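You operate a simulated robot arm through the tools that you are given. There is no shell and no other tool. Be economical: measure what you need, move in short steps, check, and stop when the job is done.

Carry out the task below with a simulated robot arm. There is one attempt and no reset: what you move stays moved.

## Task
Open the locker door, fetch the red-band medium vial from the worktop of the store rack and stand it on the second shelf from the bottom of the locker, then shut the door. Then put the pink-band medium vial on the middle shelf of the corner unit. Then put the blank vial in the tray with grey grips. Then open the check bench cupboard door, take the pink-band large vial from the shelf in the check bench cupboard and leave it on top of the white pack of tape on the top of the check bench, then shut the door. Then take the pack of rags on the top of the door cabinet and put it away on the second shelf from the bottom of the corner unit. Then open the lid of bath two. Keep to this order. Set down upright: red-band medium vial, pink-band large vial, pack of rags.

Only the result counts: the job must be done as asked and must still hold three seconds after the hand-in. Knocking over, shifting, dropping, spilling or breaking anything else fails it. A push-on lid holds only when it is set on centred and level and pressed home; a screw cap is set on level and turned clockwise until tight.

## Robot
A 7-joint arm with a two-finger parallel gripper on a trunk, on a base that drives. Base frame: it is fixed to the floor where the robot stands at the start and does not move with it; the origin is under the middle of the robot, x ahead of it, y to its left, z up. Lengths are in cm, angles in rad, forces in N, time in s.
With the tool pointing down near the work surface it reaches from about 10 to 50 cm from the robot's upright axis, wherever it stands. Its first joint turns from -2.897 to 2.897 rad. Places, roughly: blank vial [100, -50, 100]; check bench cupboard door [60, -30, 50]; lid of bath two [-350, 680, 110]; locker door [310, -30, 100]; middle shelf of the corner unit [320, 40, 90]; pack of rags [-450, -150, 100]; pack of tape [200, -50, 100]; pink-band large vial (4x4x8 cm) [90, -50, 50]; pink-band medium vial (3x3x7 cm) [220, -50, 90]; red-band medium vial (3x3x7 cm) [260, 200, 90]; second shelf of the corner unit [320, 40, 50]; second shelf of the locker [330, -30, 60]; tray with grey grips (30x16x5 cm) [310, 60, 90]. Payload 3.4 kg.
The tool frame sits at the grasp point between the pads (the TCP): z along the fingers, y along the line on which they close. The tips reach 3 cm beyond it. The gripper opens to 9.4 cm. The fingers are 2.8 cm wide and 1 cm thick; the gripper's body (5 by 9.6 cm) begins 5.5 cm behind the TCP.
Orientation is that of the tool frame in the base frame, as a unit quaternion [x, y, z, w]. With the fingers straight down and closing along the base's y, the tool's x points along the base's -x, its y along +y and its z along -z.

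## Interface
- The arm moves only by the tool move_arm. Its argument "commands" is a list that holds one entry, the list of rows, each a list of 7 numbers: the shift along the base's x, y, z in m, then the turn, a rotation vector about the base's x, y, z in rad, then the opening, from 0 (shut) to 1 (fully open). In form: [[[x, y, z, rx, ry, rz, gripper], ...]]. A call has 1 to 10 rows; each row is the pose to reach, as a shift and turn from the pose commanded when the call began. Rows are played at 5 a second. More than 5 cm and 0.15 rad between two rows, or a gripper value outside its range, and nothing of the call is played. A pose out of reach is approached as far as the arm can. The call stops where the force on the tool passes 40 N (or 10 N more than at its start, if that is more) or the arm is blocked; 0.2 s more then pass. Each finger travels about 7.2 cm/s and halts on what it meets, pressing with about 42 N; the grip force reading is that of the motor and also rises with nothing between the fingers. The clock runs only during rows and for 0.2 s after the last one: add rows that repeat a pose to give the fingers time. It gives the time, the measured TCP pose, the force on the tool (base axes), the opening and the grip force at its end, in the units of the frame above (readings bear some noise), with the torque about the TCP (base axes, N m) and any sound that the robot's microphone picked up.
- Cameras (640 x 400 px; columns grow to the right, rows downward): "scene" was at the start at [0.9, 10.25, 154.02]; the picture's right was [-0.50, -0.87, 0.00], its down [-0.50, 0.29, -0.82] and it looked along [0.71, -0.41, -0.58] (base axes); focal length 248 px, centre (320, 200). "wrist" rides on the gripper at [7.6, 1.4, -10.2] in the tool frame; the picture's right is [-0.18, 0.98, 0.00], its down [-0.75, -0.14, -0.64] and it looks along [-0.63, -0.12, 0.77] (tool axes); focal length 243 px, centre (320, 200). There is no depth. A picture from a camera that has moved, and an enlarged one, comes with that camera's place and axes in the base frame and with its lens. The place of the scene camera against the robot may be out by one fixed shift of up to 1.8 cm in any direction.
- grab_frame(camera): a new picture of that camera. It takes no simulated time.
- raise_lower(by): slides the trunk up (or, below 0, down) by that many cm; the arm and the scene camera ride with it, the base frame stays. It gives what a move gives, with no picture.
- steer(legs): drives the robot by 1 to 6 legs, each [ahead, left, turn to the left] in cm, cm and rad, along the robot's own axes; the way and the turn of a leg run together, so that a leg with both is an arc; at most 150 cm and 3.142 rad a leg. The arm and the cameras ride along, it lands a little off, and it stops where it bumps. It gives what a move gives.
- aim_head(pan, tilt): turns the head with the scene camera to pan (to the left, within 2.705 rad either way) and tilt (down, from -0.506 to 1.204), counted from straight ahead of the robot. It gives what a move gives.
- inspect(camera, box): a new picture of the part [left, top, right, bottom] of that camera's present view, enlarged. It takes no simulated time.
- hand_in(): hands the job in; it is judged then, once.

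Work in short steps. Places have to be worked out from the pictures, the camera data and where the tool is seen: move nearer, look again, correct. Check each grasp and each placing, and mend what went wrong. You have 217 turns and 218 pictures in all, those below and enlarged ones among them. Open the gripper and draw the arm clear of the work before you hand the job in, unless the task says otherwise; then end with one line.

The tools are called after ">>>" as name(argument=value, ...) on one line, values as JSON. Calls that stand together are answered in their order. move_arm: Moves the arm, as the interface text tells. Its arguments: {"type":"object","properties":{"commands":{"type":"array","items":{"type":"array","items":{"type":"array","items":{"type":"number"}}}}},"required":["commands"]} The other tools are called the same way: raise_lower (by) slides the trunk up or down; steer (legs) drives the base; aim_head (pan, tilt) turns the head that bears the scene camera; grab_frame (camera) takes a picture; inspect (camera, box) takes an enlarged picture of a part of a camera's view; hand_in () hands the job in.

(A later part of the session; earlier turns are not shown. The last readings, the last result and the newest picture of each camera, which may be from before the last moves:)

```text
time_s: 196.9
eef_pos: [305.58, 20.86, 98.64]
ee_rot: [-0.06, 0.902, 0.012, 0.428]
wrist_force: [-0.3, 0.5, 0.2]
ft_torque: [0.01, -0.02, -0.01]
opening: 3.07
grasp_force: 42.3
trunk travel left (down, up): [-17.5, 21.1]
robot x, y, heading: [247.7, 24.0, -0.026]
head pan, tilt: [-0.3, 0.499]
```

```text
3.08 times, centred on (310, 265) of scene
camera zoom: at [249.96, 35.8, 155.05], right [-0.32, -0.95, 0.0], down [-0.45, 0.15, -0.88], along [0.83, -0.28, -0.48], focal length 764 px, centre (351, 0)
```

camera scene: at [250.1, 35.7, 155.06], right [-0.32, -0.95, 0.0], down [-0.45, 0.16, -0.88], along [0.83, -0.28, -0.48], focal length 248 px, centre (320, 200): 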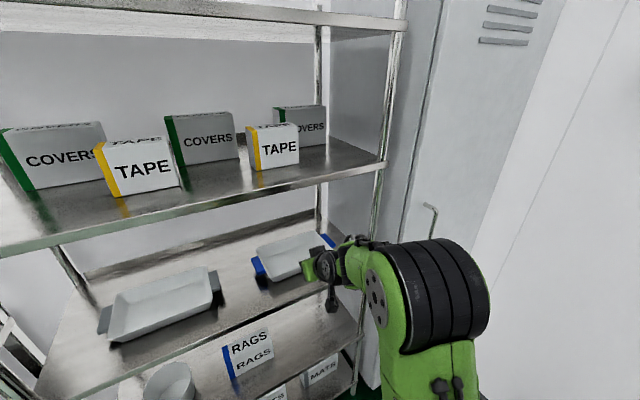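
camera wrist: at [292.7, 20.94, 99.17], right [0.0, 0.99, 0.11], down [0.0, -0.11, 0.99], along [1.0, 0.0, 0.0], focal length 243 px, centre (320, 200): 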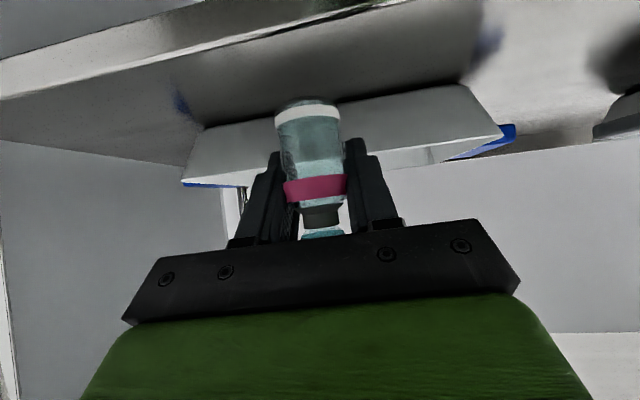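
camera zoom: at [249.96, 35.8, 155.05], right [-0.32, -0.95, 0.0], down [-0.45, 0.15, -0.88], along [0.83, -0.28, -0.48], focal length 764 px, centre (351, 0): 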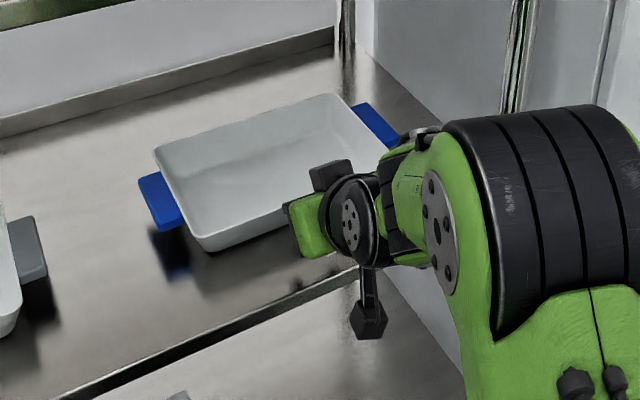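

The tray rim overhangs there. The area ahead of the gap between the two trays, ~(304, 37.5), is clearer. I move there above the shelf.

>>> move_arm(commands=[[[-0.02, 0, 0.04, 0, 0, 0, 0.1], [-0.03, 0.04, 0.045, 0, 0, 0, 0.1], [-0.03, 0.08, 0.045, 0, 0, 0, 0.1], [-0.03, 0.12, 0.045, 0, 0, 0, 0.1], [-0.02, 0.16, 0.045, 0, 0, 0, 0.1], [-0.015, 0.166, 0.02, 0, 0, 0, 0.1]]])

>>> grab_frame(camera="wrist")

>>> inspect(camera="scene", box=[180, 200, 360, 330])

```text
time_s: 198.3
eef_pos: [304.12, 37.73, 100.64]
ee_rot: [-0.06, 0.902, 0.012, 0.428]
wrist_force: [-0.3, 0.2, 0.2]
ft_torque: [0.0, 0.0, 0.03]
opening: 3.11
grasp_force: 41.6
trunk travel left (down, up): [-17.5, 21.1]
robot x, y, heading: [247.46, 24.02, -0.028]
head pan, tilt: [-0.3, 0.499]
```

```text
121 pictures are left
camera wrist: at [291.3, 37.68, 101.21], right [0.0, 0.99, 0.11], down [-0.01, -0.11, 0.99], along [1.0, 0.0, 0.01], focal length 243 px, centre (320, 200)
```

wrist: 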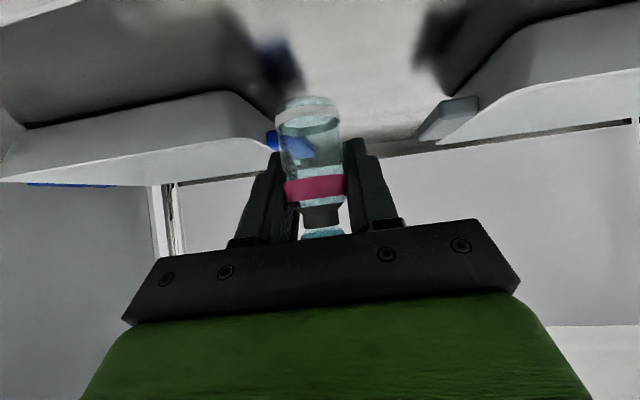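

```text
3.08 times, centred on (270, 265) of scene
camera zoom: at [250.1, 35.8, 155.05], right [-0.32, -0.95, 0.0], down [-0.45, 0.15, -0.88], along [0.83, -0.28, -0.48], focal length 764 px, centre (474, 0)
```

zoom: 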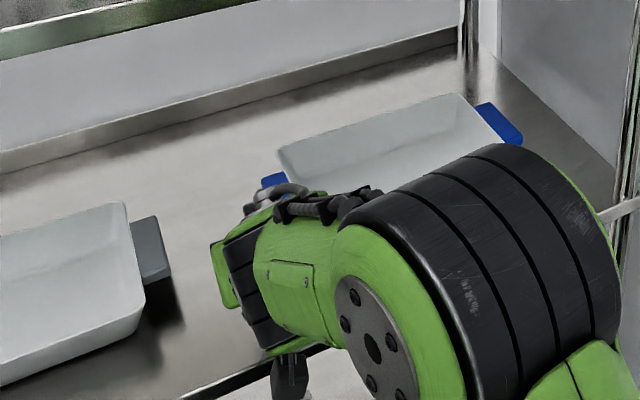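

I shift 2.8 cm left to the middle of the gap and lower near contact.

>>> move_arm(commands=[[[0, 0.028, 0, 0, 0, 0, 0.1], [0, 0.028, -0.02, 0, 0, 0, 0.1], [0, 0.028, -0.03, 0, 0, 0, 0.1], [0, 0.028, -0.034, 0, 0, 0, 0.1], [0, 0.028, -0.037, 0, 0, 0, 0.1]]])

>>> inspect(camera="wrist", box=[180, 0, 460, 240])

```text
time_s: 199.6
eef_pos: [304.24, 40.36, 97.05]
ee_rot: [-0.061, 0.902, 0.013, 0.428]
wrist_force: [0.7, 0.3, -0.9]
ft_torque: [-0.01, 0.0, 0.04]
opening: 3.13
grasp_force: 42.5
trunk travel left (down, up): [-17.5, 21.1]
robot x, y, heading: [247.65, 23.52, -0.033]
head pan, tilt: [-0.3, 0.499]
```

```text
1.67 times, centred on (320, 120) of wrist
camera zoom: at [291.29, 40.39, 97.54], right [0.0, 0.99, 0.11], down [-0.01, -0.11, 0.99], along [1.0, 0.0, 0.01], focal length 404 px, centre (320, 333)
```

zoom: 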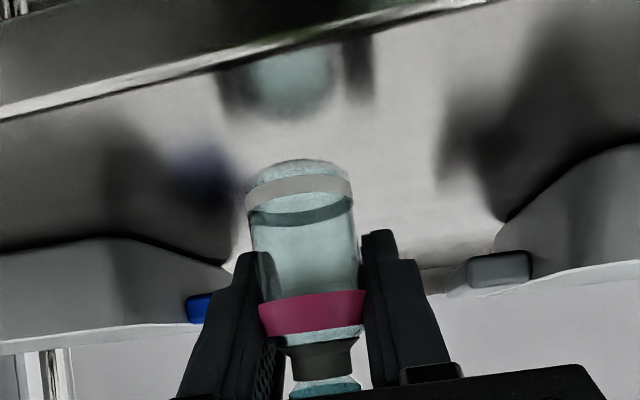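

The reflection shows ~0.7 cm of gap left. I lower to contact.

>>> move_arm(commands=[[[0, 0, -0.004, 0, 0, 0, 0.1], [0, 0, -0.007, 0, 0, 0, 0.1], [0, 0, -0.009, 0, 0, 0, 0.1]]])

```text
time_s: 200.3
eef_pos: [304.26, 40.27, 95.96]
ee_rot: [-0.061, 0.902, 0.013, 0.428]
wrist_force: [-0.3, 0.3, -0.5]
ft_torque: [-0.02, 0.02, 0.04]
opening: 3.11
grasp_force: 41.8
trunk travel left (down, up): [-17.5, 21.1]
robot x, y, heading: [247.71, 23.87, -0.031]
head pan, tilt: [-0.3, 0.499]
```

>>> move_arm(commands=[[[0, 0, -0.003, 0, 0, 0, 0.1], [0, 0, -0.005, 0, 0, 0, 0.1], [0, 0, -0.007, 0, 0, 0, 0.1]]])

>>> inspect(camera="wrist", box=[180, 0, 460, 240])

```text
time_s: 201.2
eef_pos: [304.23, 40.43, 95.71]
ee_rot: [-0.06, 0.899, 0.014, 0.434]
wrist_force: [-0.2, -0.6, 21.9]
ft_torque: [0.04, 0.4, 0.0]
opening: 3.12
grasp_force: 41.8
trunk travel left (down, up): [-17.5, 21.1]
robot x, y, heading: [247.57, 23.95, -0.028]
head pan, tilt: [-0.3, 0.499]
```

```text
1.67 times, centred on (320, 120) of wrist
camera zoom: at [291.31, 40.37, 96.22], right [0.0, 0.99, 0.12], down [-0.02, -0.12, 0.99], along [1.0, 0.0, 0.02], focal length 404 px, centre (320, 333)
```

zoom: 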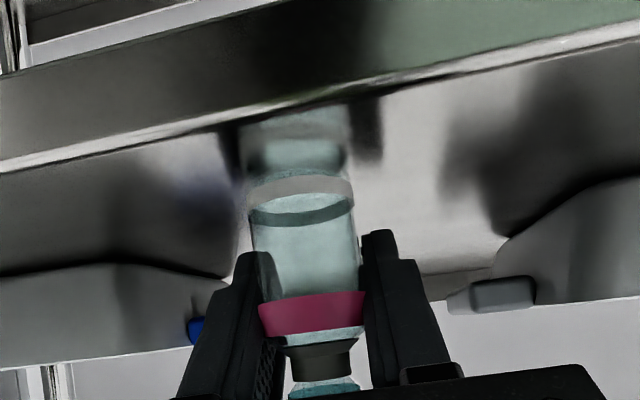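

Contact on the base (22 N). I release.

>>> move_arm(commands=[[[0, 0, 0.001, 0, 0, 0, 0.36], [0, 0, 0.002, 0, 0, 0, 0.42], [0, 0, 0.002, 0, 0, 0, 0.5], [0, 0, 0.002, 0, 0, 0, 0.5]]])

>>> inspect(camera="wrist", box=[180, 0, 460, 240])

```text
time_s: 202.2
eef_pos: [304.22, 40.37, 95.6]
ee_rot: [-0.061, 0.901, 0.012, 0.429]
wrist_force: [-0.6, -0.4, 0.2]
ft_torque: [-0.02, 0.0, 0.0]
opening: 4.71
grasp_force: 0.1
trunk travel left (down, up): [-17.5, 21.1]
robot x, y, heading: [247.7, 23.89, -0.035]
head pan, tilt: [-0.3, 0.499]
```

```text
1.67 times, centred on (320, 120) of wrist
camera zoom: at [291.32, 40.35, 96.1], right [0.0, 0.99, 0.11], down [-0.01, -0.11, 0.99], along [1.0, 0.0, 0.01], focal length 404 px, centre (320, 333)
```

zoom: 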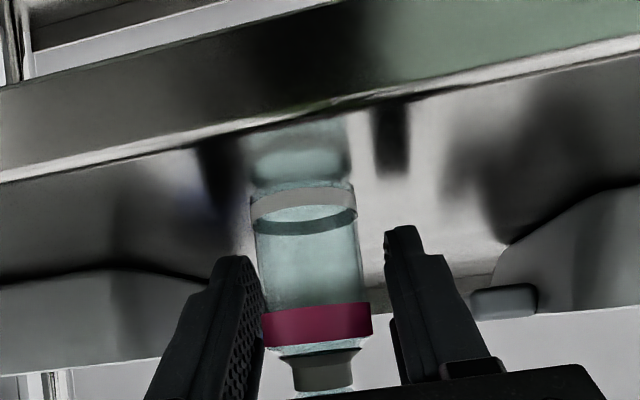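

The vial stands. I withdraw along the tool axis and then back the base off.

>>> move_arm(commands=[[[-0.035, -0.004, 0.015, 0, 0, 0, 0.5], [-0.07, -0.008, 0.035, 0, 0, 0, 0.5], [-0.1, -0.012, 0.06, 0, 0, 0, 0.5], [-0.13, -0.016, 0.09, 0, 0, 0, 0.5], [-0.15, -0.018, 0.13, 0, 0, 0, 0.5], [-0.16, -0.018, 0.17, 0, 0, 0, 0.5]]])

>>> steer(legs=[[-25, 12, 0.0]])

>>> grab_frame(camera="scene")

```text
time_s: 203.6
eef_pos: [288.14, 38.53, 112.51]
ee_rot: [-0.061, 0.901, 0.013, 0.428]
wrist_force: [-0.1, -0.6, -0.3]
ft_torque: [-0.05, 0.03, -0.01]
opening: 4.71
grasp_force: 0.0
trunk travel left (down, up): [-17.5, 21.1]
robot x, y, heading: [247.72, 23.75, -0.027]
head pan, tilt: [-0.3, 0.499]
```

```text
time_s: 205.5
eef_pos: [263.49, 51.24, 112.49]
ee_rot: [-0.061, 0.901, 0.013, 0.429]
wrist_force: [0.2, -0.6, -0.3]
ft_torque: [0.0, 0.0, -0.03]
opening: 4.71
grasp_force: 0.0
trunk travel left (down, up): [-17.5, 21.1]
robot x, y, heading: [222.94, 36.41, -0.03]
head pan, tilt: [-0.3, 0.499]
```

```text
116 pictures are left
camera scene: at [225.27, 48.48, 155.05], right [-0.32, -0.95, 0.0], down [-0.45, 0.15, -0.88], along [0.83, -0.28, -0.48], focal length 248 px, centre (320, 200)
```

scene: 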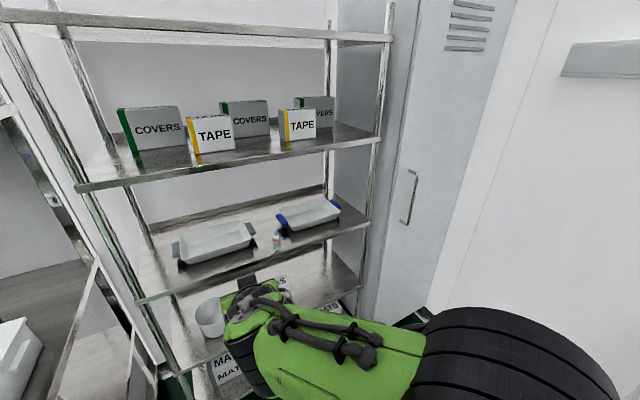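

Pink-band vial done. Next the blank vial: I drive along the bench to x≈105 and face it squarely.

>>> steer(legs=[[-118, 0, 0], [0, 0, -1.38]])

>>> aim_head(pan=0.0, tilt=0.7)

>>> grab_frame(camera="scene")

>>> grab_frame(camera="wrist")

```text
time_s: 214.9
eef_pos: [126.46, 2.66, 112.46]
ee_rot: [0.529, 0.732, -0.264, 0.338]
wrist_force: [-0.7, -0.4, -0.4]
ft_torque: [-0.01, 0.02, 0.0]
opening: 4.68
grasp_force: 0.0
trunk travel left (down, up): [-17.5, 21.1]
robot x, y, heading: [105.04, 39.84, -1.412]
head pan, tilt: [-0.3, 0.499]
```

```text
time_s: 215.7
eef_pos: [126.44, 2.75, 112.4]
ee_rot: [0.528, 0.733, -0.263, 0.339]
wrist_force: [-0.3, 0.3, 0.6]
ft_torque: [-0.01, -0.04, 0.02]
opening: 4.67
grasp_force: 0.0
trunk travel left (down, up): [-17.5, 21.1]
robot x, y, heading: [104.38, 39.86, -1.41]
head pan, tilt: [0.0, 0.7]
```

```text
115 pictures are left
camera scene: at [119.23, 39.22, 153.29], right [-0.99, -0.16, 0.0], down [-0.1, 0.64, -0.77], along [0.12, -0.76, -0.64], focal length 248 px, centre (320, 200)
```

scene: 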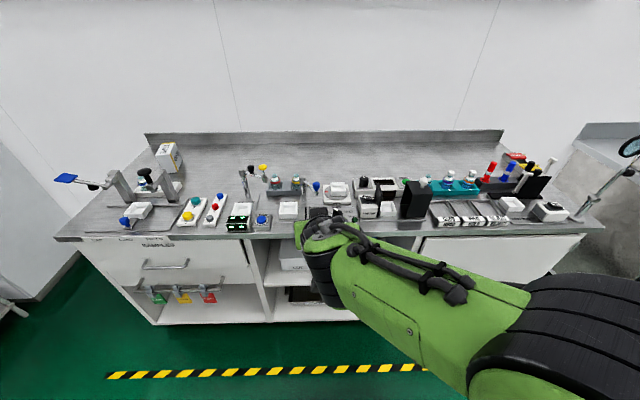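

```text
114 pictures are left
camera wrist: at [123.98, 15.4, 113.02], right [0.98, 0.19, 0.11], down [-0.11, -0.01, 0.99], along [0.19, -0.98, 0.01], focal length 243 px, centre (320, 200)
```

wrist: 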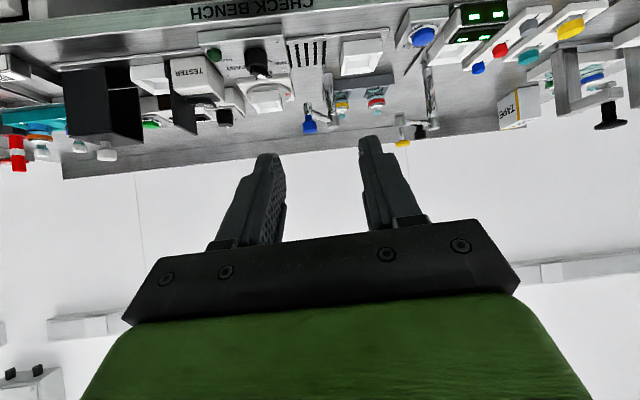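

Many items crowd the bench. I zoom to identify the blank vial.

>>> inspect(camera="scene", box=[310, 140, 560, 250])

>>> inspect(camera="scene", box=[90, 140, 340, 250])

```text
2.56 times, centred on (435, 195) of scene
camera zoom: at [119.23, 39.22, 153.29], right [-0.99, -0.16, 0.0], down [-0.1, 0.64, -0.77], along [0.12, -0.76, -0.64], focal length 635 px, centre (26, 213)
```

zoom: 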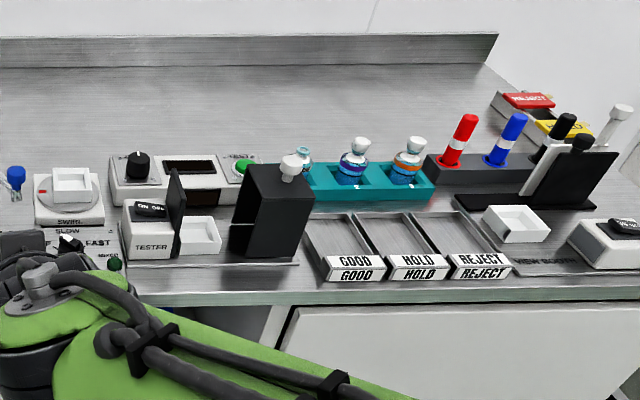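

```text
2.56 times, centred on (215, 195) of scene
camera zoom: at [119.23, 39.22, 153.29], right [-0.99, -0.16, 0.0], down [-0.1, 0.64, -0.77], along [0.12, -0.76, -0.64], focal length 635 px, centre (589, 213)
```

zoom: 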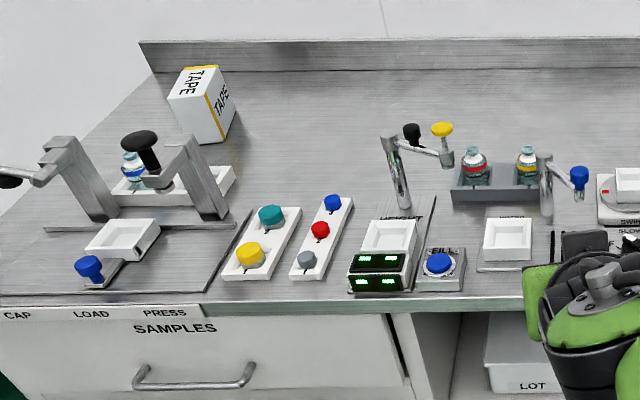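

The leftmost vial in the teal rack, half hidden behind the black hood, looks unbanded. I shift right along the bench for a clear view.

>>> steer(legs=[[4, -30, 0]])

>>> inspect(camera="scene", box=[180, 110, 430, 260])

>>> grab_frame(camera="wrist")

```text
time_s: 217.8
eef_pos: [98.04, -6.07, 112.44]
ee_rot: [0.527, 0.735, -0.261, 0.339]
wrist_force: [-0.3, -0.1, -0.3]
ft_torque: [-0.01, -0.03, 0.0]
opening: 4.68
grasp_force: 0.0
trunk travel left (down, up): [-17.5, 21.1]
robot x, y, heading: [75.73, 31.1, -1.41]
head pan, tilt: [0.0, 0.7]
```

```text
2.56 times, centred on (305, 185) of scene
camera zoom: at [90.49, 30.54, 153.3], right [-0.99, -0.16, 0.0], down [-0.1, 0.64, -0.76], along [0.12, -0.75, -0.64], focal length 635 px, centre (358, 238)
```

zoom: 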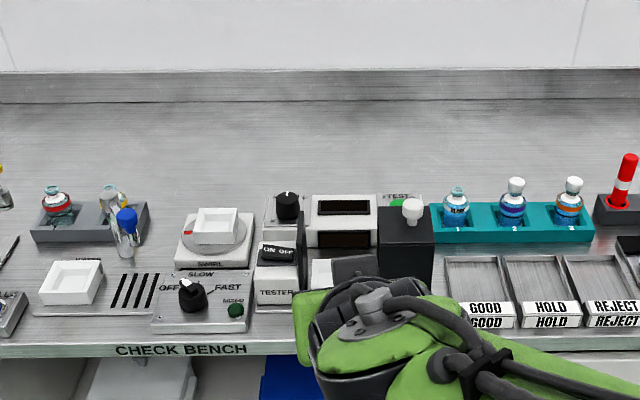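

```text
110 pictures are left
camera wrist: at [95.39, 6.75, 113.03], right [0.97, 0.19, 0.11], down [-0.11, -0.02, 0.99], along [0.19, -0.98, 0.01], focal length 243 px, centre (320, 200)
```

wrist: 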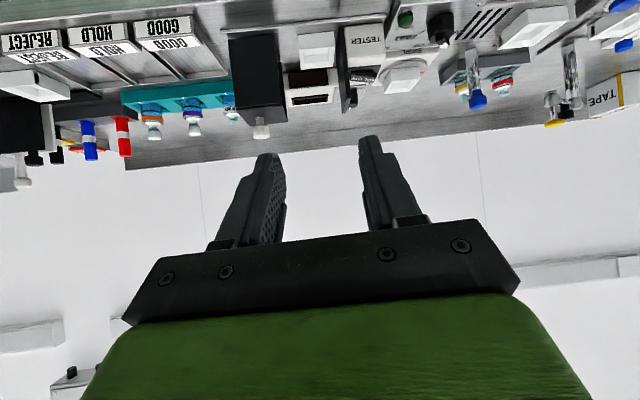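

I zoom further on the teal rack's first vial.

>>> inspect(camera="scene", box=[325, 165, 425, 215])

```text
6.40 times, centred on (375, 190) of scene
camera zoom: at [90.49, 30.54, 153.3], right [-0.99, -0.16, 0.0], down [-0.1, 0.64, -0.76], along [0.12, -0.75, -0.64], focal length 1588 px, centre (-32, 264)
```

zoom: 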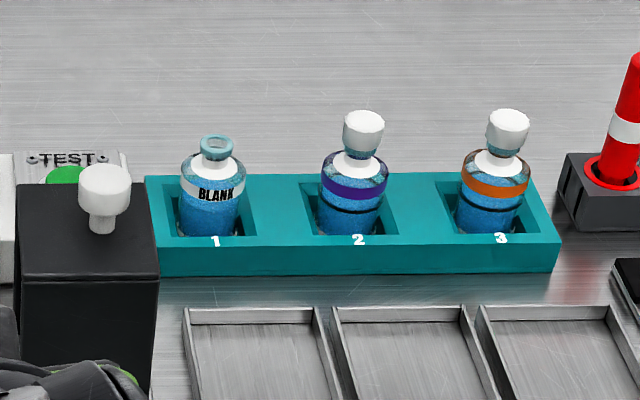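

It is labelled BLANK, open-topped with liquid, in slot 1 of the teal rack next to the black hood. I'll grasp it tilted (upright carry), approaching yawed from the front-right to clear hood and vial 2. First closer.

>>> steer(legs=[[20, 0, 0]])

>>> move_arm(commands=[[[-0.035, -0.02, 0, 0, 0, 0.08, 0.7], [-0.07, -0.04, 0, 0, 0, 0.16, 0.7], [-0.11, -0.06, -0.005, 0, 0, 0.24, 0.7], [-0.15, -0.08, -0.01, 0, 0, 0.33, 0.7], [-0.18, -0.1, -0.02, 0, 0, 0.33, 0.7]]])

>>> grab_frame(camera="wrist")

>>> grab_frame(camera="scene")

```text
time_s: 219.4
eef_pos: [101.38, -26.08, 112.38]
ee_rot: [0.527, 0.734, -0.262, 0.338]
wrist_force: [-0.1, -0.9, -0.4]
ft_torque: [0.05, 0.01, 0.0]
opening: 4.72
grasp_force: 0.2
trunk travel left (down, up): [-17.5, 21.1]
robot x, y, heading: [79.37, 11.28, -1.41]
head pan, tilt: [0.0, 0.7]
```

```text
time_s: 220.6
eef_pos: [83.3, -36.04, 110.38]
ee_rot: [0.399, 0.811, -0.203, 0.377]
wrist_force: [0.7, -0.9, -0.5]
ft_torque: [0.0, 0.0, 0.02]
opening: 6.58
grasp_force: 0.1
trunk travel left (down, up): [-17.5, 21.1]
robot x, y, heading: [79.39, 10.8, -1.404]
head pan, tilt: [0.0, 0.7]
```

```text
108 pictures are left
camera wrist: at [76.64, -24.87, 110.97], right [0.86, 0.5, 0.11], down [-0.1, -0.05, 0.99], along [0.5, -0.87, 0.01], focal length 243 px, centre (320, 200)
```

wrist: 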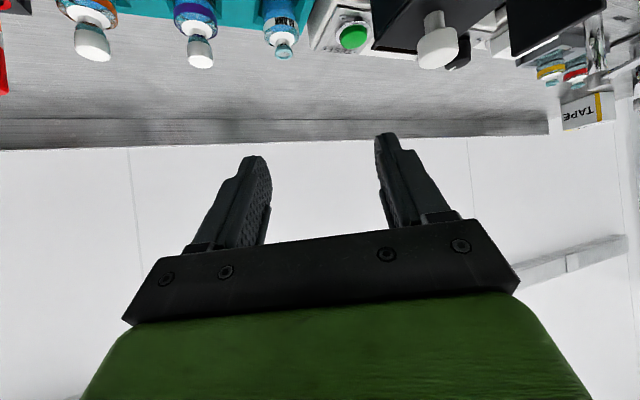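

```text
107 pictures are left
camera scene: at [93.84, 10.44, 153.29], right [-0.99, -0.16, 0.0], down [-0.1, 0.64, -0.76], along [0.12, -0.75, -0.64], focal length 248 px, centre (320, 200)
```

scene: 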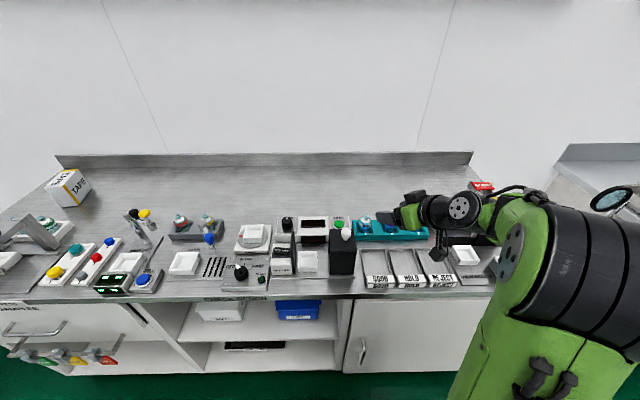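

Vial rim ≈ (88.3, −49, 94.7). I tilt slightly more and come closer above for a second fix.

>>> move_arm(commands=[[[0, -0.03, -0.03, 0.047, 0.036, 0, 0.6], [0, -0.055, -0.06, 0.095, 0.073, 0, 0.58], [0, -0.063, -0.075, 0.095, 0.073, 0, 0.58]]])

>>> grab_frame(camera="wrist")

>>> inspect(camera="scene", box=[300, 170, 460, 270])

```text
time_s: 221.4
eef_pos: [83.35, -42.3, 102.74]
ee_rot: [0.408, 0.833, -0.179, 0.329]
wrist_force: [0.0, 0.0, -0.2]
ft_torque: [-0.01, 0.02, -0.04]
opening: 5.47
grasp_force: 0.1
trunk travel left (down, up): [-17.5, 21.1]
robot x, y, heading: [79.0, 11.09, -1.408]
head pan, tilt: [0.0, 0.7]
```

```text
106 pictures are left
camera wrist: at [76.78, -31.23, 104.93], right [0.87, 0.49, 0.1], down [-0.03, -0.15, 0.99], along [0.5, -0.86, -0.11], focal length 243 px, centre (320, 200)
```

wrist: 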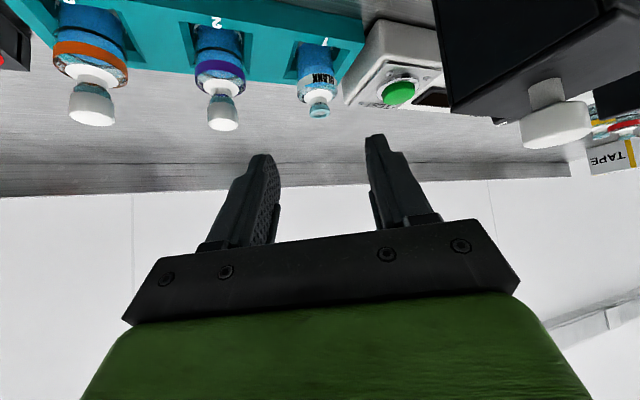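

```text
4.00 times, centred on (380, 220) of scene
camera zoom: at [93.87, 10.48, 153.29], right [-0.99, -0.16, 0.0], down [-0.1, 0.64, -0.76], along [0.12, -0.75, -0.64], focal length 992 px, centre (80, 120)
```

zoom: 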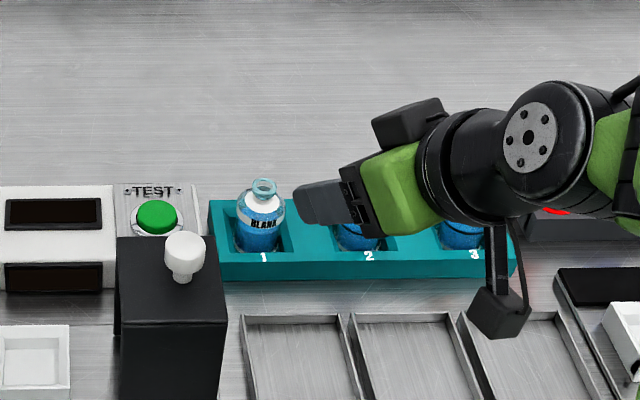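

Two views fix the vial at (88.7, −50), top z 94; hood and vial 2 leave room. I go two-thirds of the way along the tool axis and check.

>>> move_arm(commands=[[[0.01, -0.015, -0.025, 0, 0, -0.12, 0.58], [0.022, -0.033, -0.05, 0, 0, -0.12, 0.58], [0.033, -0.047, -0.07, 0, 0, -0.12, 0.58]]])

>>> grab_frame(camera="wrist")

>>> inspect(camera="scene", box=[300, 170, 460, 270])

```text
time_s: 222.2
eef_pos: [86.69, -46.95, 95.88]
ee_rot: [0.459, 0.806, -0.199, 0.317]
wrist_force: [0.3, -0.1, -0.6]
ft_torque: [0.02, -0.01, 0.0]
opening: 5.45
grasp_force: 0.1
trunk travel left (down, up): [-17.5, 21.1]
robot x, y, heading: [79.49, 11.14, -1.401]
head pan, tilt: [0.0, 0.7]
```

```text
104 pictures are left
camera wrist: at [81.61, -35.24, 97.92], right [0.92, 0.38, 0.1], down [-0.05, -0.14, 0.99], along [0.39, -0.91, -0.11], focal length 243 px, centre (320, 200)
```

wrist: 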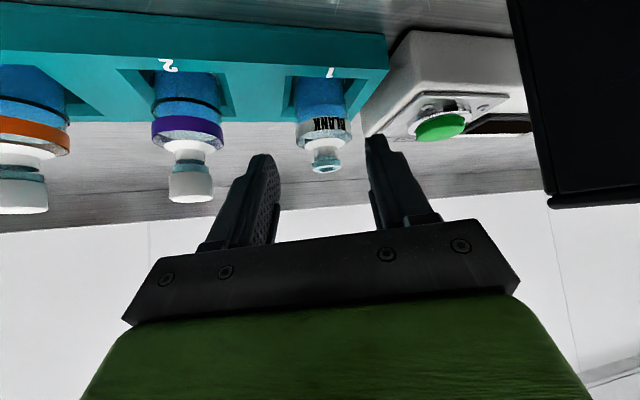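

```text
4.00 times, centred on (380, 220) of scene
camera zoom: at [93.95, 10.45, 153.28], right [-0.99, -0.16, 0.0], down [-0.1, 0.64, -0.76], along [0.12, -0.75, -0.64], focal length 992 px, centre (80, 120)
```

zoom: 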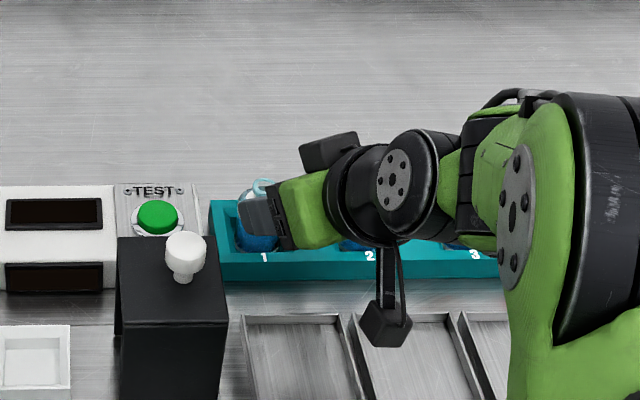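

Aligned. I finish the approach (TCP z≈92.4, tips just above the rack) and close.

>>> move_arm(commands=[[[0.007, -0.011, -0.018, 0, 0, 0, 0.58], [0.014, -0.023, -0.034, 0, 0, 0, 0.58], [0.014, -0.023, -0.034, 0, 0, 0, 0.48], [0.014, -0.023, -0.034, 0, 0, 0, 0.36], [0.014, -0.023, -0.034, 0, 0, 0, 0.2], [0.014, -0.023, -0.034, 0, 0, 0, 0.2]]])

>>> inspect(camera="wrist", box=[200, 60, 440, 240])

```text
time_s: 223.6
eef_pos: [88.14, -49.21, 92.5]
ee_rot: [0.458, 0.806, -0.199, 0.317]
wrist_force: [1.0, -0.1, 2.0]
ft_torque: [-0.02, -0.01, -0.01]
opening: 3.77
grasp_force: 42.0
trunk travel left (down, up): [-17.5, 21.1]
robot x, y, heading: [79.17, 11.12, -1.409]
head pan, tilt: [0.0, 0.7]
```

```text
2.22 times, centred on (320, 150) of wrist
camera zoom: at [83.01, -37.43, 94.64], right [0.92, 0.38, 0.1], down [-0.05, -0.14, 0.99], along [0.39, -0.91, -0.11], focal length 539 px, centre (320, 311)
```

zoom: 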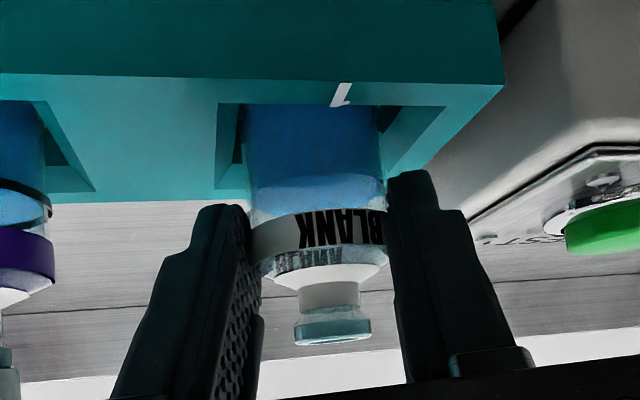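

Gripped (3.77). I lift straight up, gently.

>>> move_arm(commands=[[[0, 0, 0.015, 0, 0, 0, 0.2], [0, 0, 0.035, 0, 0, 0, 0.2], [0, 0, 0.06, 0, 0, 0, 0.2], [0, 0, 0.09, 0, 0, 0, 0.2], [0, 0.01, 0.12, 0, 0, 0, 0.2], [0, 0.03, 0.15, 0, 0, 0, 0.2], [0, 0.05, 0.18, 0, 0, 0, 0.2], [0, 0.07, 0.21, 0, 0, 0, 0.2]]])

>>> inspect(camera="wrist", box=[200, 40, 440, 240])

```text
time_s: 225.4
eef_pos: [87.98, -42.17, 113.47]
ee_rot: [0.458, 0.806, -0.199, 0.317]
wrist_force: [0.3, 0.3, 0.0]
ft_torque: [0.02, 0.01, 0.01]
opening: 3.79
grasp_force: 42.0
trunk travel left (down, up): [-17.5, 21.1]
robot x, y, heading: [79.31, 10.89, -1.406]
head pan, tilt: [0.0, 0.7]
```

```text
2.00 times, centred on (320, 140) of wrist
camera zoom: at [82.9, -30.35, 115.58], right [0.92, 0.38, 0.1], down [-0.05, -0.14, 0.99], along [0.39, -0.91, -0.11], focal length 485 px, centre (320, 320)
```

zoom: 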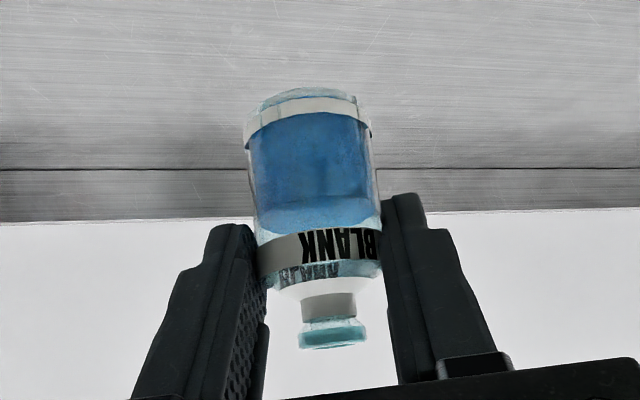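

Held upright. I back off, turn toward the corner unit and drive there.

>>> steer(legs=[[-30, 0, 0], [0, 0, 1.25], [70, 22, 0], [64, 22, 0]])

>>> aim_head(pan=-0.2, tilt=0.5)

>>> grab_frame(camera="scene")

```text
time_s: 237.4
eef_pos: [267.81, 50.94, 113.38]
ee_rot: [-0.093, 0.923, 0.021, 0.372]
wrist_force: [-0.6, -0.2, -1.2]
ft_torque: [0.03, 0.01, 0.0]
opening: 3.78
grasp_force: 41.7
trunk travel left (down, up): [-17.5, 21.1]
robot x, y, heading: [214.64, 60.33, -0.174]
head pan, tilt: [0.0, 0.7]
```

```text
time_s: 238.1
eef_pos: [267.88, 51.0, 113.46]
ee_rot: [-0.093, 0.923, 0.021, 0.374]
wrist_force: [0.7, 0.3, -1.3]
ft_torque: [0.0, 0.03, -0.01]
opening: 3.77
grasp_force: 41.4
trunk travel left (down, up): [-17.5, 21.1]
robot x, y, heading: [214.35, 60.31, -0.177]
head pan, tilt: [-0.201, 0.499]
```

```text
100 pictures are left
camera scene: at [219.04, 72.54, 155.05], right [-0.37, -0.93, 0.0], down [-0.45, 0.18, -0.88], along [0.82, -0.32, -0.48], focal length 248 px, centre (320, 200)
```

scene: 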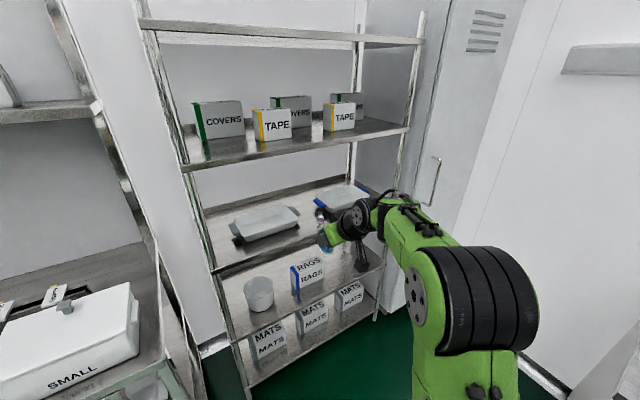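

Grey-grip tray centre ≈ (311, 61.6). I lower to z≈107 (base clears the rim) and drive up so the vial is at the tray's front.

>>> move_arm(commands=[[[0, 0, -0.03, 0, 0, 0, 0.2], [0, 0, -0.06, 0, 0, 0, 0.2]]])

>>> steer(legs=[[29, 17, 0]])

>>> grab_frame(camera="wrist")

>>> grab_frame(camera="scene")

```text
time_s: 238.7
eef_pos: [267.73, 51.11, 107.44]
ee_rot: [-0.093, 0.923, 0.021, 0.374]
wrist_force: [0.6, 0.2, -0.9]
ft_torque: [0.01, 0.03, 0.03]
opening: 3.78
grasp_force: 42.0
trunk travel left (down, up): [-17.5, 21.1]
robot x, y, heading: [214.42, 60.4, -0.176]
head pan, tilt: [-0.201, 0.499]
```

```text
time_s: 240.9
eef_pos: [299.42, 63.37, 107.48]
ee_rot: [-0.094, 0.923, 0.021, 0.372]
wrist_force: [0.0, 0.5, 0.2]
ft_torque: [-0.03, 0.02, -0.02]
opening: 3.78
grasp_force: 41.8
trunk travel left (down, up): [-17.5, 21.1]
robot x, y, heading: [246.05, 72.46, -0.178]
head pan, tilt: [-0.201, 0.499]
```

```text
99 pictures are left
camera wrist: at [286.63, 62.57, 109.58], right [-0.06, 0.99, 0.1], down [0.12, -0.09, 0.99], along [0.99, 0.07, -0.11], focal length 243 px, centre (320, 200)
```

wrist: 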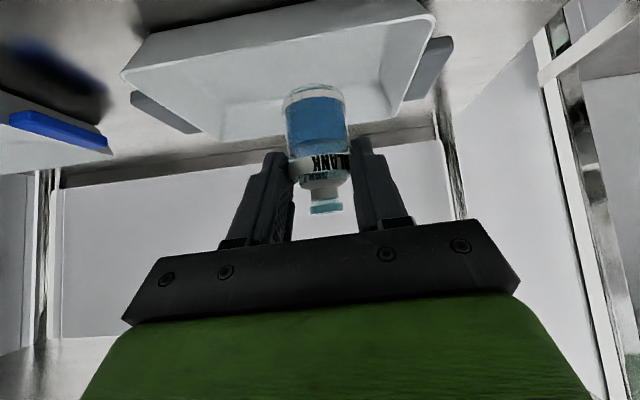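

```text
98 pictures are left
camera scene: at [250.61, 84.68, 155.05], right [-0.36, -0.93, 0.0], down [-0.45, 0.17, -0.88], along [0.82, -0.32, -0.48], focal length 248 px, centre (320, 200)
```

scene: 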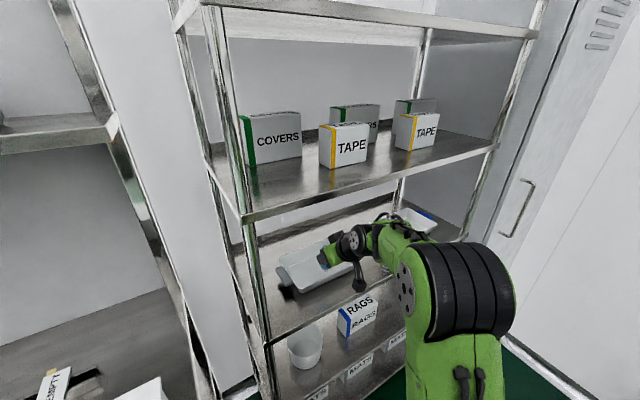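

Tray spans x≈301–318, y≈50–70. I carry the vial over its centre and lower toward the floor.

>>> move_arm(commands=[[[0.03, -0.01, 0, 0, 0, 0, 0.2], [0.06, -0.02, 0, 0, 0, 0, 0.2], [0.09, -0.026, 0, 0, 0, 0, 0.2], [0.09, -0.026, -0.03, 0, 0, 0, 0.2], [0.09, -0.026, -0.055, 0, 0, 0, 0.2], [0.09, -0.026, -0.07, 0, 0, 0, 0.2]]])

>>> grab_frame(camera="wrist")

>>> inspect(camera="scene", box=[240, 190, 440, 320])

```text
time_s: 242.3
eef_pos: [308.19, 60.83, 100.64]
ee_rot: [-0.094, 0.922, 0.021, 0.374]
wrist_force: [-0.6, 0.6, -0.5]
ft_torque: [-0.01, -0.01, 0.02]
opening: 3.79
grasp_force: 41.5
trunk travel left (down, up): [-17.5, 21.1]
robot x, y, heading: [246.19, 72.16, -0.168]
head pan, tilt: [-0.201, 0.499]
```

```text
97 pictures are left
camera wrist: at [295.52, 60.11, 102.71], right [-0.06, 0.99, 0.1], down [0.12, -0.09, 0.99], along [0.99, 0.07, -0.11], focal length 243 px, centre (320, 200)
```

wrist: 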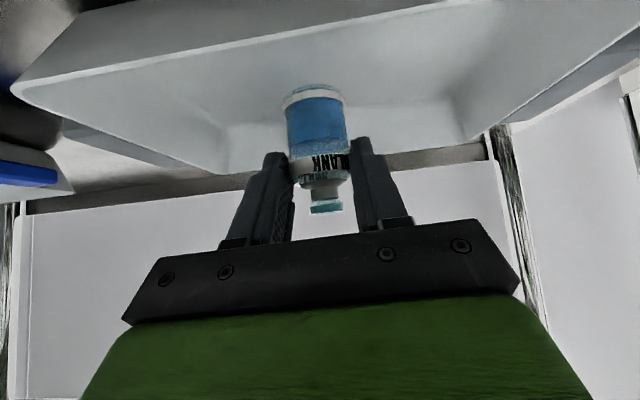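

```text
3.08 times, centred on (340, 255) of scene
camera zoom: at [250.49, 84.64, 155.06], right [-0.36, -0.93, 0.0], down [-0.45, 0.17, -0.88], along [0.82, -0.32, -0.48], focal length 764 px, centre (258, 31)
```

zoom: 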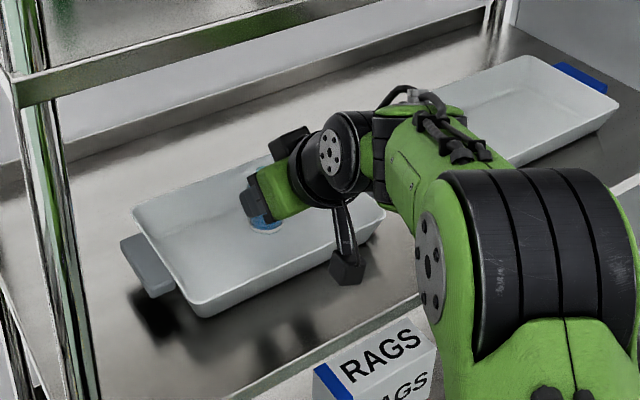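

Well inside the tray. I lower in small steps to contact.

>>> move_arm(commands=[[[0, 0, -0.007, 0, 0, 0, 0.2], [0, 0, -0.012, 0, 0, 0, 0.2], [0, 0, -0.016, 0, 0, 0, 0.2], [0, 0, -0.019, 0, 0, 0, 0.2]]])

>>> inspect(camera="wrist", box=[200, 40, 440, 240])

```text
time_s: 243.3
eef_pos: [308.17, 60.82, 98.63]
ee_rot: [-0.095, 0.923, 0.022, 0.373]
wrist_force: [0.4, 0.0, -0.2]
ft_torque: [0.02, 0.0, -0.02]
opening: 3.74
grasp_force: 42.6
trunk travel left (down, up): [-17.5, 21.1]
robot x, y, heading: [245.94, 72.05, -0.173]
head pan, tilt: [-0.201, 0.499]
```

```text
2.00 times, centred on (320, 140) of wrist
camera zoom: at [295.57, 60.0, 100.71], right [-0.06, 0.99, 0.1], down [0.12, -0.09, 0.99], along [0.99, 0.07, -0.11], focal length 485 px, centre (320, 320)
```

zoom: 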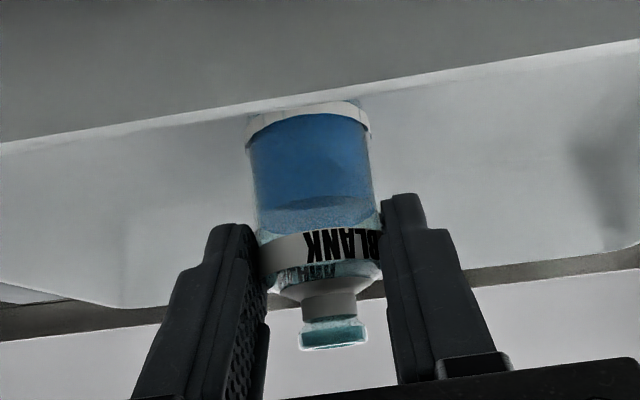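

No contact yet. I lower on in 2–3 mm steps.

>>> move_arm(commands=[[[0, 0, -0.003, 0, 0, 0, 0.2], [0, 0, -0.006, 0, 0, 0, 0.2], [0, 0, -0.008, 0, 0, 0, 0.2]]])

```text
time_s: 244.1
eef_pos: [308.14, 60.72, 98.4]
ee_rot: [-0.095, 0.92, 0.02, 0.379]
wrist_force: [3.8, -1.6, 26.7]
ft_torque: [0.23, -0.58, -0.08]
opening: 3.77
grasp_force: 41.9
trunk travel left (down, up): [-17.5, 21.1]
robot x, y, heading: [246.15, 72.11, -0.178]
head pan, tilt: [-0.201, 0.499]
```

Base is on the tray floor. I ease 1 mm and release.

>>> move_arm(commands=[[[0, 0, 0.0, 0, 0, 0, 0.42], [0, 0, 0.0, 0, 0, 0, 0.46], [0, 0, 0.0, 0, 0, 0, 0.55], [0, 0, 0, 0, 0, 0, 0.55]]])

>>> inspect(camera="wrist", box=[200, 40, 440, 240])

```text
time_s: 245.1
eef_pos: [308.35, 60.76, 97.79]
ee_rot: [-0.093, 0.923, 0.021, 0.373]
wrist_force: [-0.2, -0.8, 0.9]
ft_torque: [-0.01, -0.01, 0.01]
opening: 5.18
grasp_force: 0.0
trunk travel left (down, up): [-17.5, 21.1]
robot x, y, heading: [246.06, 72.63, -0.172]
head pan, tilt: [-0.201, 0.499]
```

```text
2.00 times, centred on (320, 140) of wrist
camera zoom: at [295.52, 59.98, 99.91], right [-0.06, 0.99, 0.1], down [0.12, -0.09, 0.99], along [0.99, 0.07, -0.11], focal length 485 px, centre (320, 320)
```

zoom: 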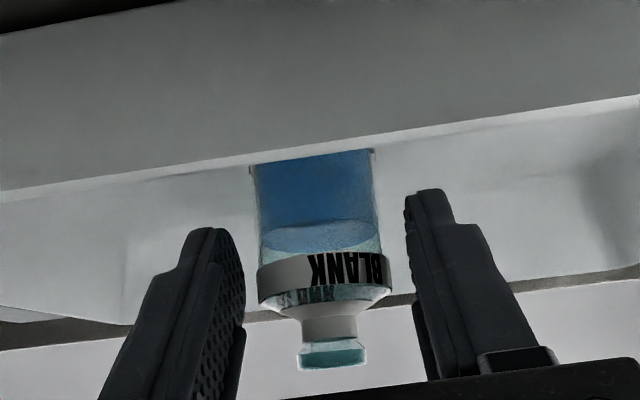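

It stands upright in the tray. I withdraw diagonally up-and-back, then back the base off.

>>> move_arm(commands=[[[-0.025, -0.005, 0.023, 0, 0, 0, 0.55], [-0.05, -0.01, 0.046, 0, 0, 0, 0.55], [-0.08, -0.015, 0.07, 0, 0, 0, 0.55], [-0.12, -0.02, 0.09, 0, 0, 0, 0.55], [-0.16, -0.025, 0.1, 0, 0, 0, 0.6]]])

>>> steer(legs=[[-35, -10, 0]])

>>> inspect(camera="scene", box=[180, 130, 500, 330])

```text
time_s: 246.3
eef_pos: [292.15, 58.42, 107.93]
ee_rot: [-0.094, 0.922, 0.022, 0.374]
wrist_force: [-0.1, -0.2, -0.7]
ft_torque: [0.01, 0.01, 0.02]
opening: 5.65
grasp_force: 0.1
trunk travel left (down, up): [-17.5, 21.1]
robot x, y, heading: [246.12, 72.47, -0.176]
head pan, tilt: [-0.201, 0.499]
```

```text
time_s: 248.7
eef_pos: [255.61, 54.53, 107.97]
ee_rot: [-0.093, 0.923, 0.021, 0.373]
wrist_force: [-0.3, 0.0, 0.3]
ft_torque: [-0.01, -0.03, 0.03]
opening: 5.61
grasp_force: 0.1
trunk travel left (down, up): [-17.5, 21.1]
robot x, y, heading: [209.15, 68.72, -0.173]
head pan, tilt: [-0.201, 0.499]
```

```text
2.00 times, centred on (340, 230) of scene
camera zoom: at [213.82, 80.95, 155.06], right [-0.37, -0.93, 0.0], down [-0.44, 0.18, -0.88], along [0.82, -0.32, -0.48], focal length 496 px, centre (280, 140)
```

zoom: 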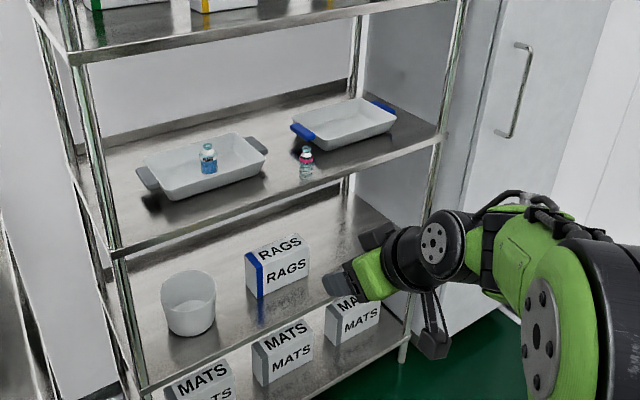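

Both vials sit well. Next the cupboard: its handle is near (83.6, −26, 48), hinge to the right. I drive to a stance like the one used at the locker.

>>> steer(legs=[[0, 0, -1.235], [8, -57, 0], [9, -57, 0]])

>>> aim_head(pan=-0.5, tilt=0.95)

>>> grab_frame(camera="scene")

```text
time_s: 257.9
eef_pos: [102.88, -16.5, 107.81]
ee_rot: [0.449, 0.811, -0.195, 0.319]
wrist_force: [0.8, 0.2, 0.1]
ft_torque: [0.01, -0.03, 0.0]
opening: 5.66
grasp_force: 0.1
trunk travel left (down, up): [-17.5, 21.1]
robot x, y, heading: [100.07, 31.95, -1.383]
head pan, tilt: [-0.201, 0.499]
```

```text
time_s: 258.8
eef_pos: [102.94, -16.41, 107.86]
ee_rot: [0.449, 0.812, -0.195, 0.319]
wrist_force: [0.8, -0.6, -0.6]
ft_torque: [-0.01, -0.02, -0.06]
opening: 5.66
grasp_force: 0.1
trunk travel left (down, up): [-17.5, 21.1]
robot x, y, heading: [100.05, 31.7, -1.388]
head pan, tilt: [-0.499, 0.949]
```

```text
92 pictures are left
camera scene: at [110.99, 33.04, 151.31], right [-0.95, 0.31, 0.0], down [0.25, 0.77, -0.58], along [-0.18, -0.55, -0.81], focal length 248 px, centre (320, 200)
```

scene: 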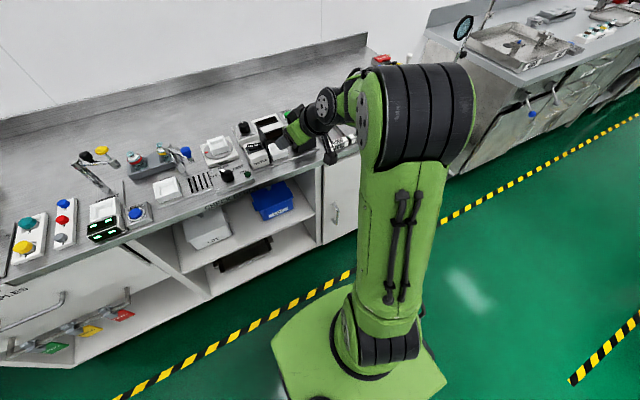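

Handle confirmed at about (83.6, −27, 48.6). I back off a little and level the tool.

>>> steer(legs=[[-10, 0, -0.018]])

>>> move_arm(commands=[[[-0.02, 0.0, 0, -0.112, -0.069, 0, 0.7], [-0.04, 0.0, 0, -0.224, -0.138, 0, 0.8], [-0.06, 0.0, -0.01, -0.336, -0.206, 0, 1], [-0.08, 0.0, -0.03, -0.449, -0.275, 0, 1], [-0.1, 0, -0.05, -0.561, -0.344, 0, 1], [-0.12, 0, -0.07, -0.673, -0.413, 0, 1]]])

>>> move_arm(commands=[[[-0.03, 0.0, -0.0, 0, 0, -0.12, 1], [-0.06, 0.01, -0.02, 0, 0, -0.24, 1], [-0.08, 0.02, -0.04, 0, 0, -0.38, 1]]])

```text
time_s: 260.0
eef_pos: [100.32, -6.47, 107.94]
ee_rot: [0.456, 0.808, -0.198, 0.317]
wrist_force: [-0.5, 0.5, 0.5]
ft_torque: [0.03, 0.0, -0.01]
opening: 5.66
grasp_force: 0.2
trunk travel left (down, up): [-17.5, 21.1]
robot x, y, heading: [98.55, 41.43, -1.401]
head pan, tilt: [-0.499, 0.949]
```

```text
time_s: 261.4
eef_pos: [88.17, -6.68, 100.91]
ee_rot: [0.356, 0.616, -0.356, 0.606]
wrist_force: [-0.5, -0.4, -0.6]
ft_torque: [-0.02, -0.01, 0.01]
opening: 9.4
grasp_force: 0.1
trunk travel left (down, up): [-17.5, 21.1]
robot x, y, heading: [98.38, 41.74, -1.402]
head pan, tilt: [-0.499, 0.949]
```

```text
time_s: 262.2
eef_pos: [80.24, -4.53, 96.88]
ee_rot: [0.467, 0.538, -0.464, 0.527]
wrist_force: [0.6, 0.1, -0.1]
ft_torque: [0.0, -0.02, 0.01]
opening: 9.42
grasp_force: 0.0
trunk travel left (down, up): [-17.5, 21.1]
robot x, y, heading: [98.43, 41.72, -1.405]
head pan, tilt: [-0.499, 0.949]
```

Level and facing the bench. I lower the trunk fully, then the arm to handle height.

>>> raise_lower(by=-17.4)

>>> move_arm(commands=[[[0, 0, -0.045, 0, 0, 0, 1], [0.0, 0, -0.09, 0, 0, 0, 1], [0.01, 0, -0.135, 0, 0, 0, 1], [0.01, 0, -0.18, 0, 0, 0, 1], [0.02, 0, -0.225, 0, 0, 0, 1], [0.02, 0, -0.27, 0, 0, 0, 1], [0.02, 0, -0.305, 0, 0, 0, 1]]])

>>> grab_frame(camera="wrist")

>>> grab_frame(camera="scene")

```text
time_s: 264.1
eef_pos: [80.39, -4.5, 79.49]
ee_rot: [0.466, 0.538, -0.463, 0.527]
wrist_force: [0.9, 0.2, -0.1]
ft_torque: [-0.04, -0.02, 0.0]
opening: 9.39
grasp_force: 0.0
trunk travel left (down, up): [-0.1, 38.5]
robot x, y, heading: [98.53, 42.21, -1.409]
head pan, tilt: [-0.499, 0.949]
```

```text
time_s: 265.7
eef_pos: [82.45, -4.67, 51.26]
ee_rot: [0.466, 0.538, -0.463, 0.528]
wrist_force: [-0.1, -0.1, 0.7]
ft_torque: [-0.02, 0.01, -0.02]
opening: 9.4
grasp_force: 0.1
out of reach, approached as far as the arm can: row 7
trunk travel left (down, up): [-0.1, 38.5]
robot x, y, heading: [98.37, 41.65, -1.4]
head pan, tilt: [-0.499, 0.949]
```

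```text
91 pictures are left
camera wrist: at [82.34, 5.98, 43.9], right [0.98, 0.13, 0.18], down [-0.22, 0.61, 0.76], along [-0.01, -0.78, 0.62], focal length 243 px, centre (320, 200)
```

wrist: 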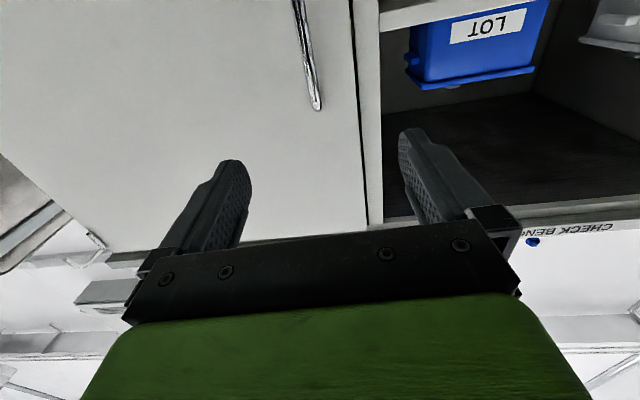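

```text
90 pictures are left
camera scene: at [109.25, 42.69, 133.94], right [-0.95, 0.33, 0.0], down [0.27, 0.77, -0.58], along [-0.19, -0.55, -0.81], focal length 248 px, centre (320, 200)
```

scene: 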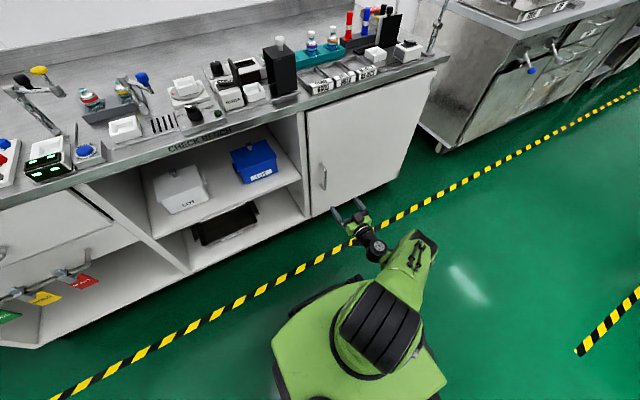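

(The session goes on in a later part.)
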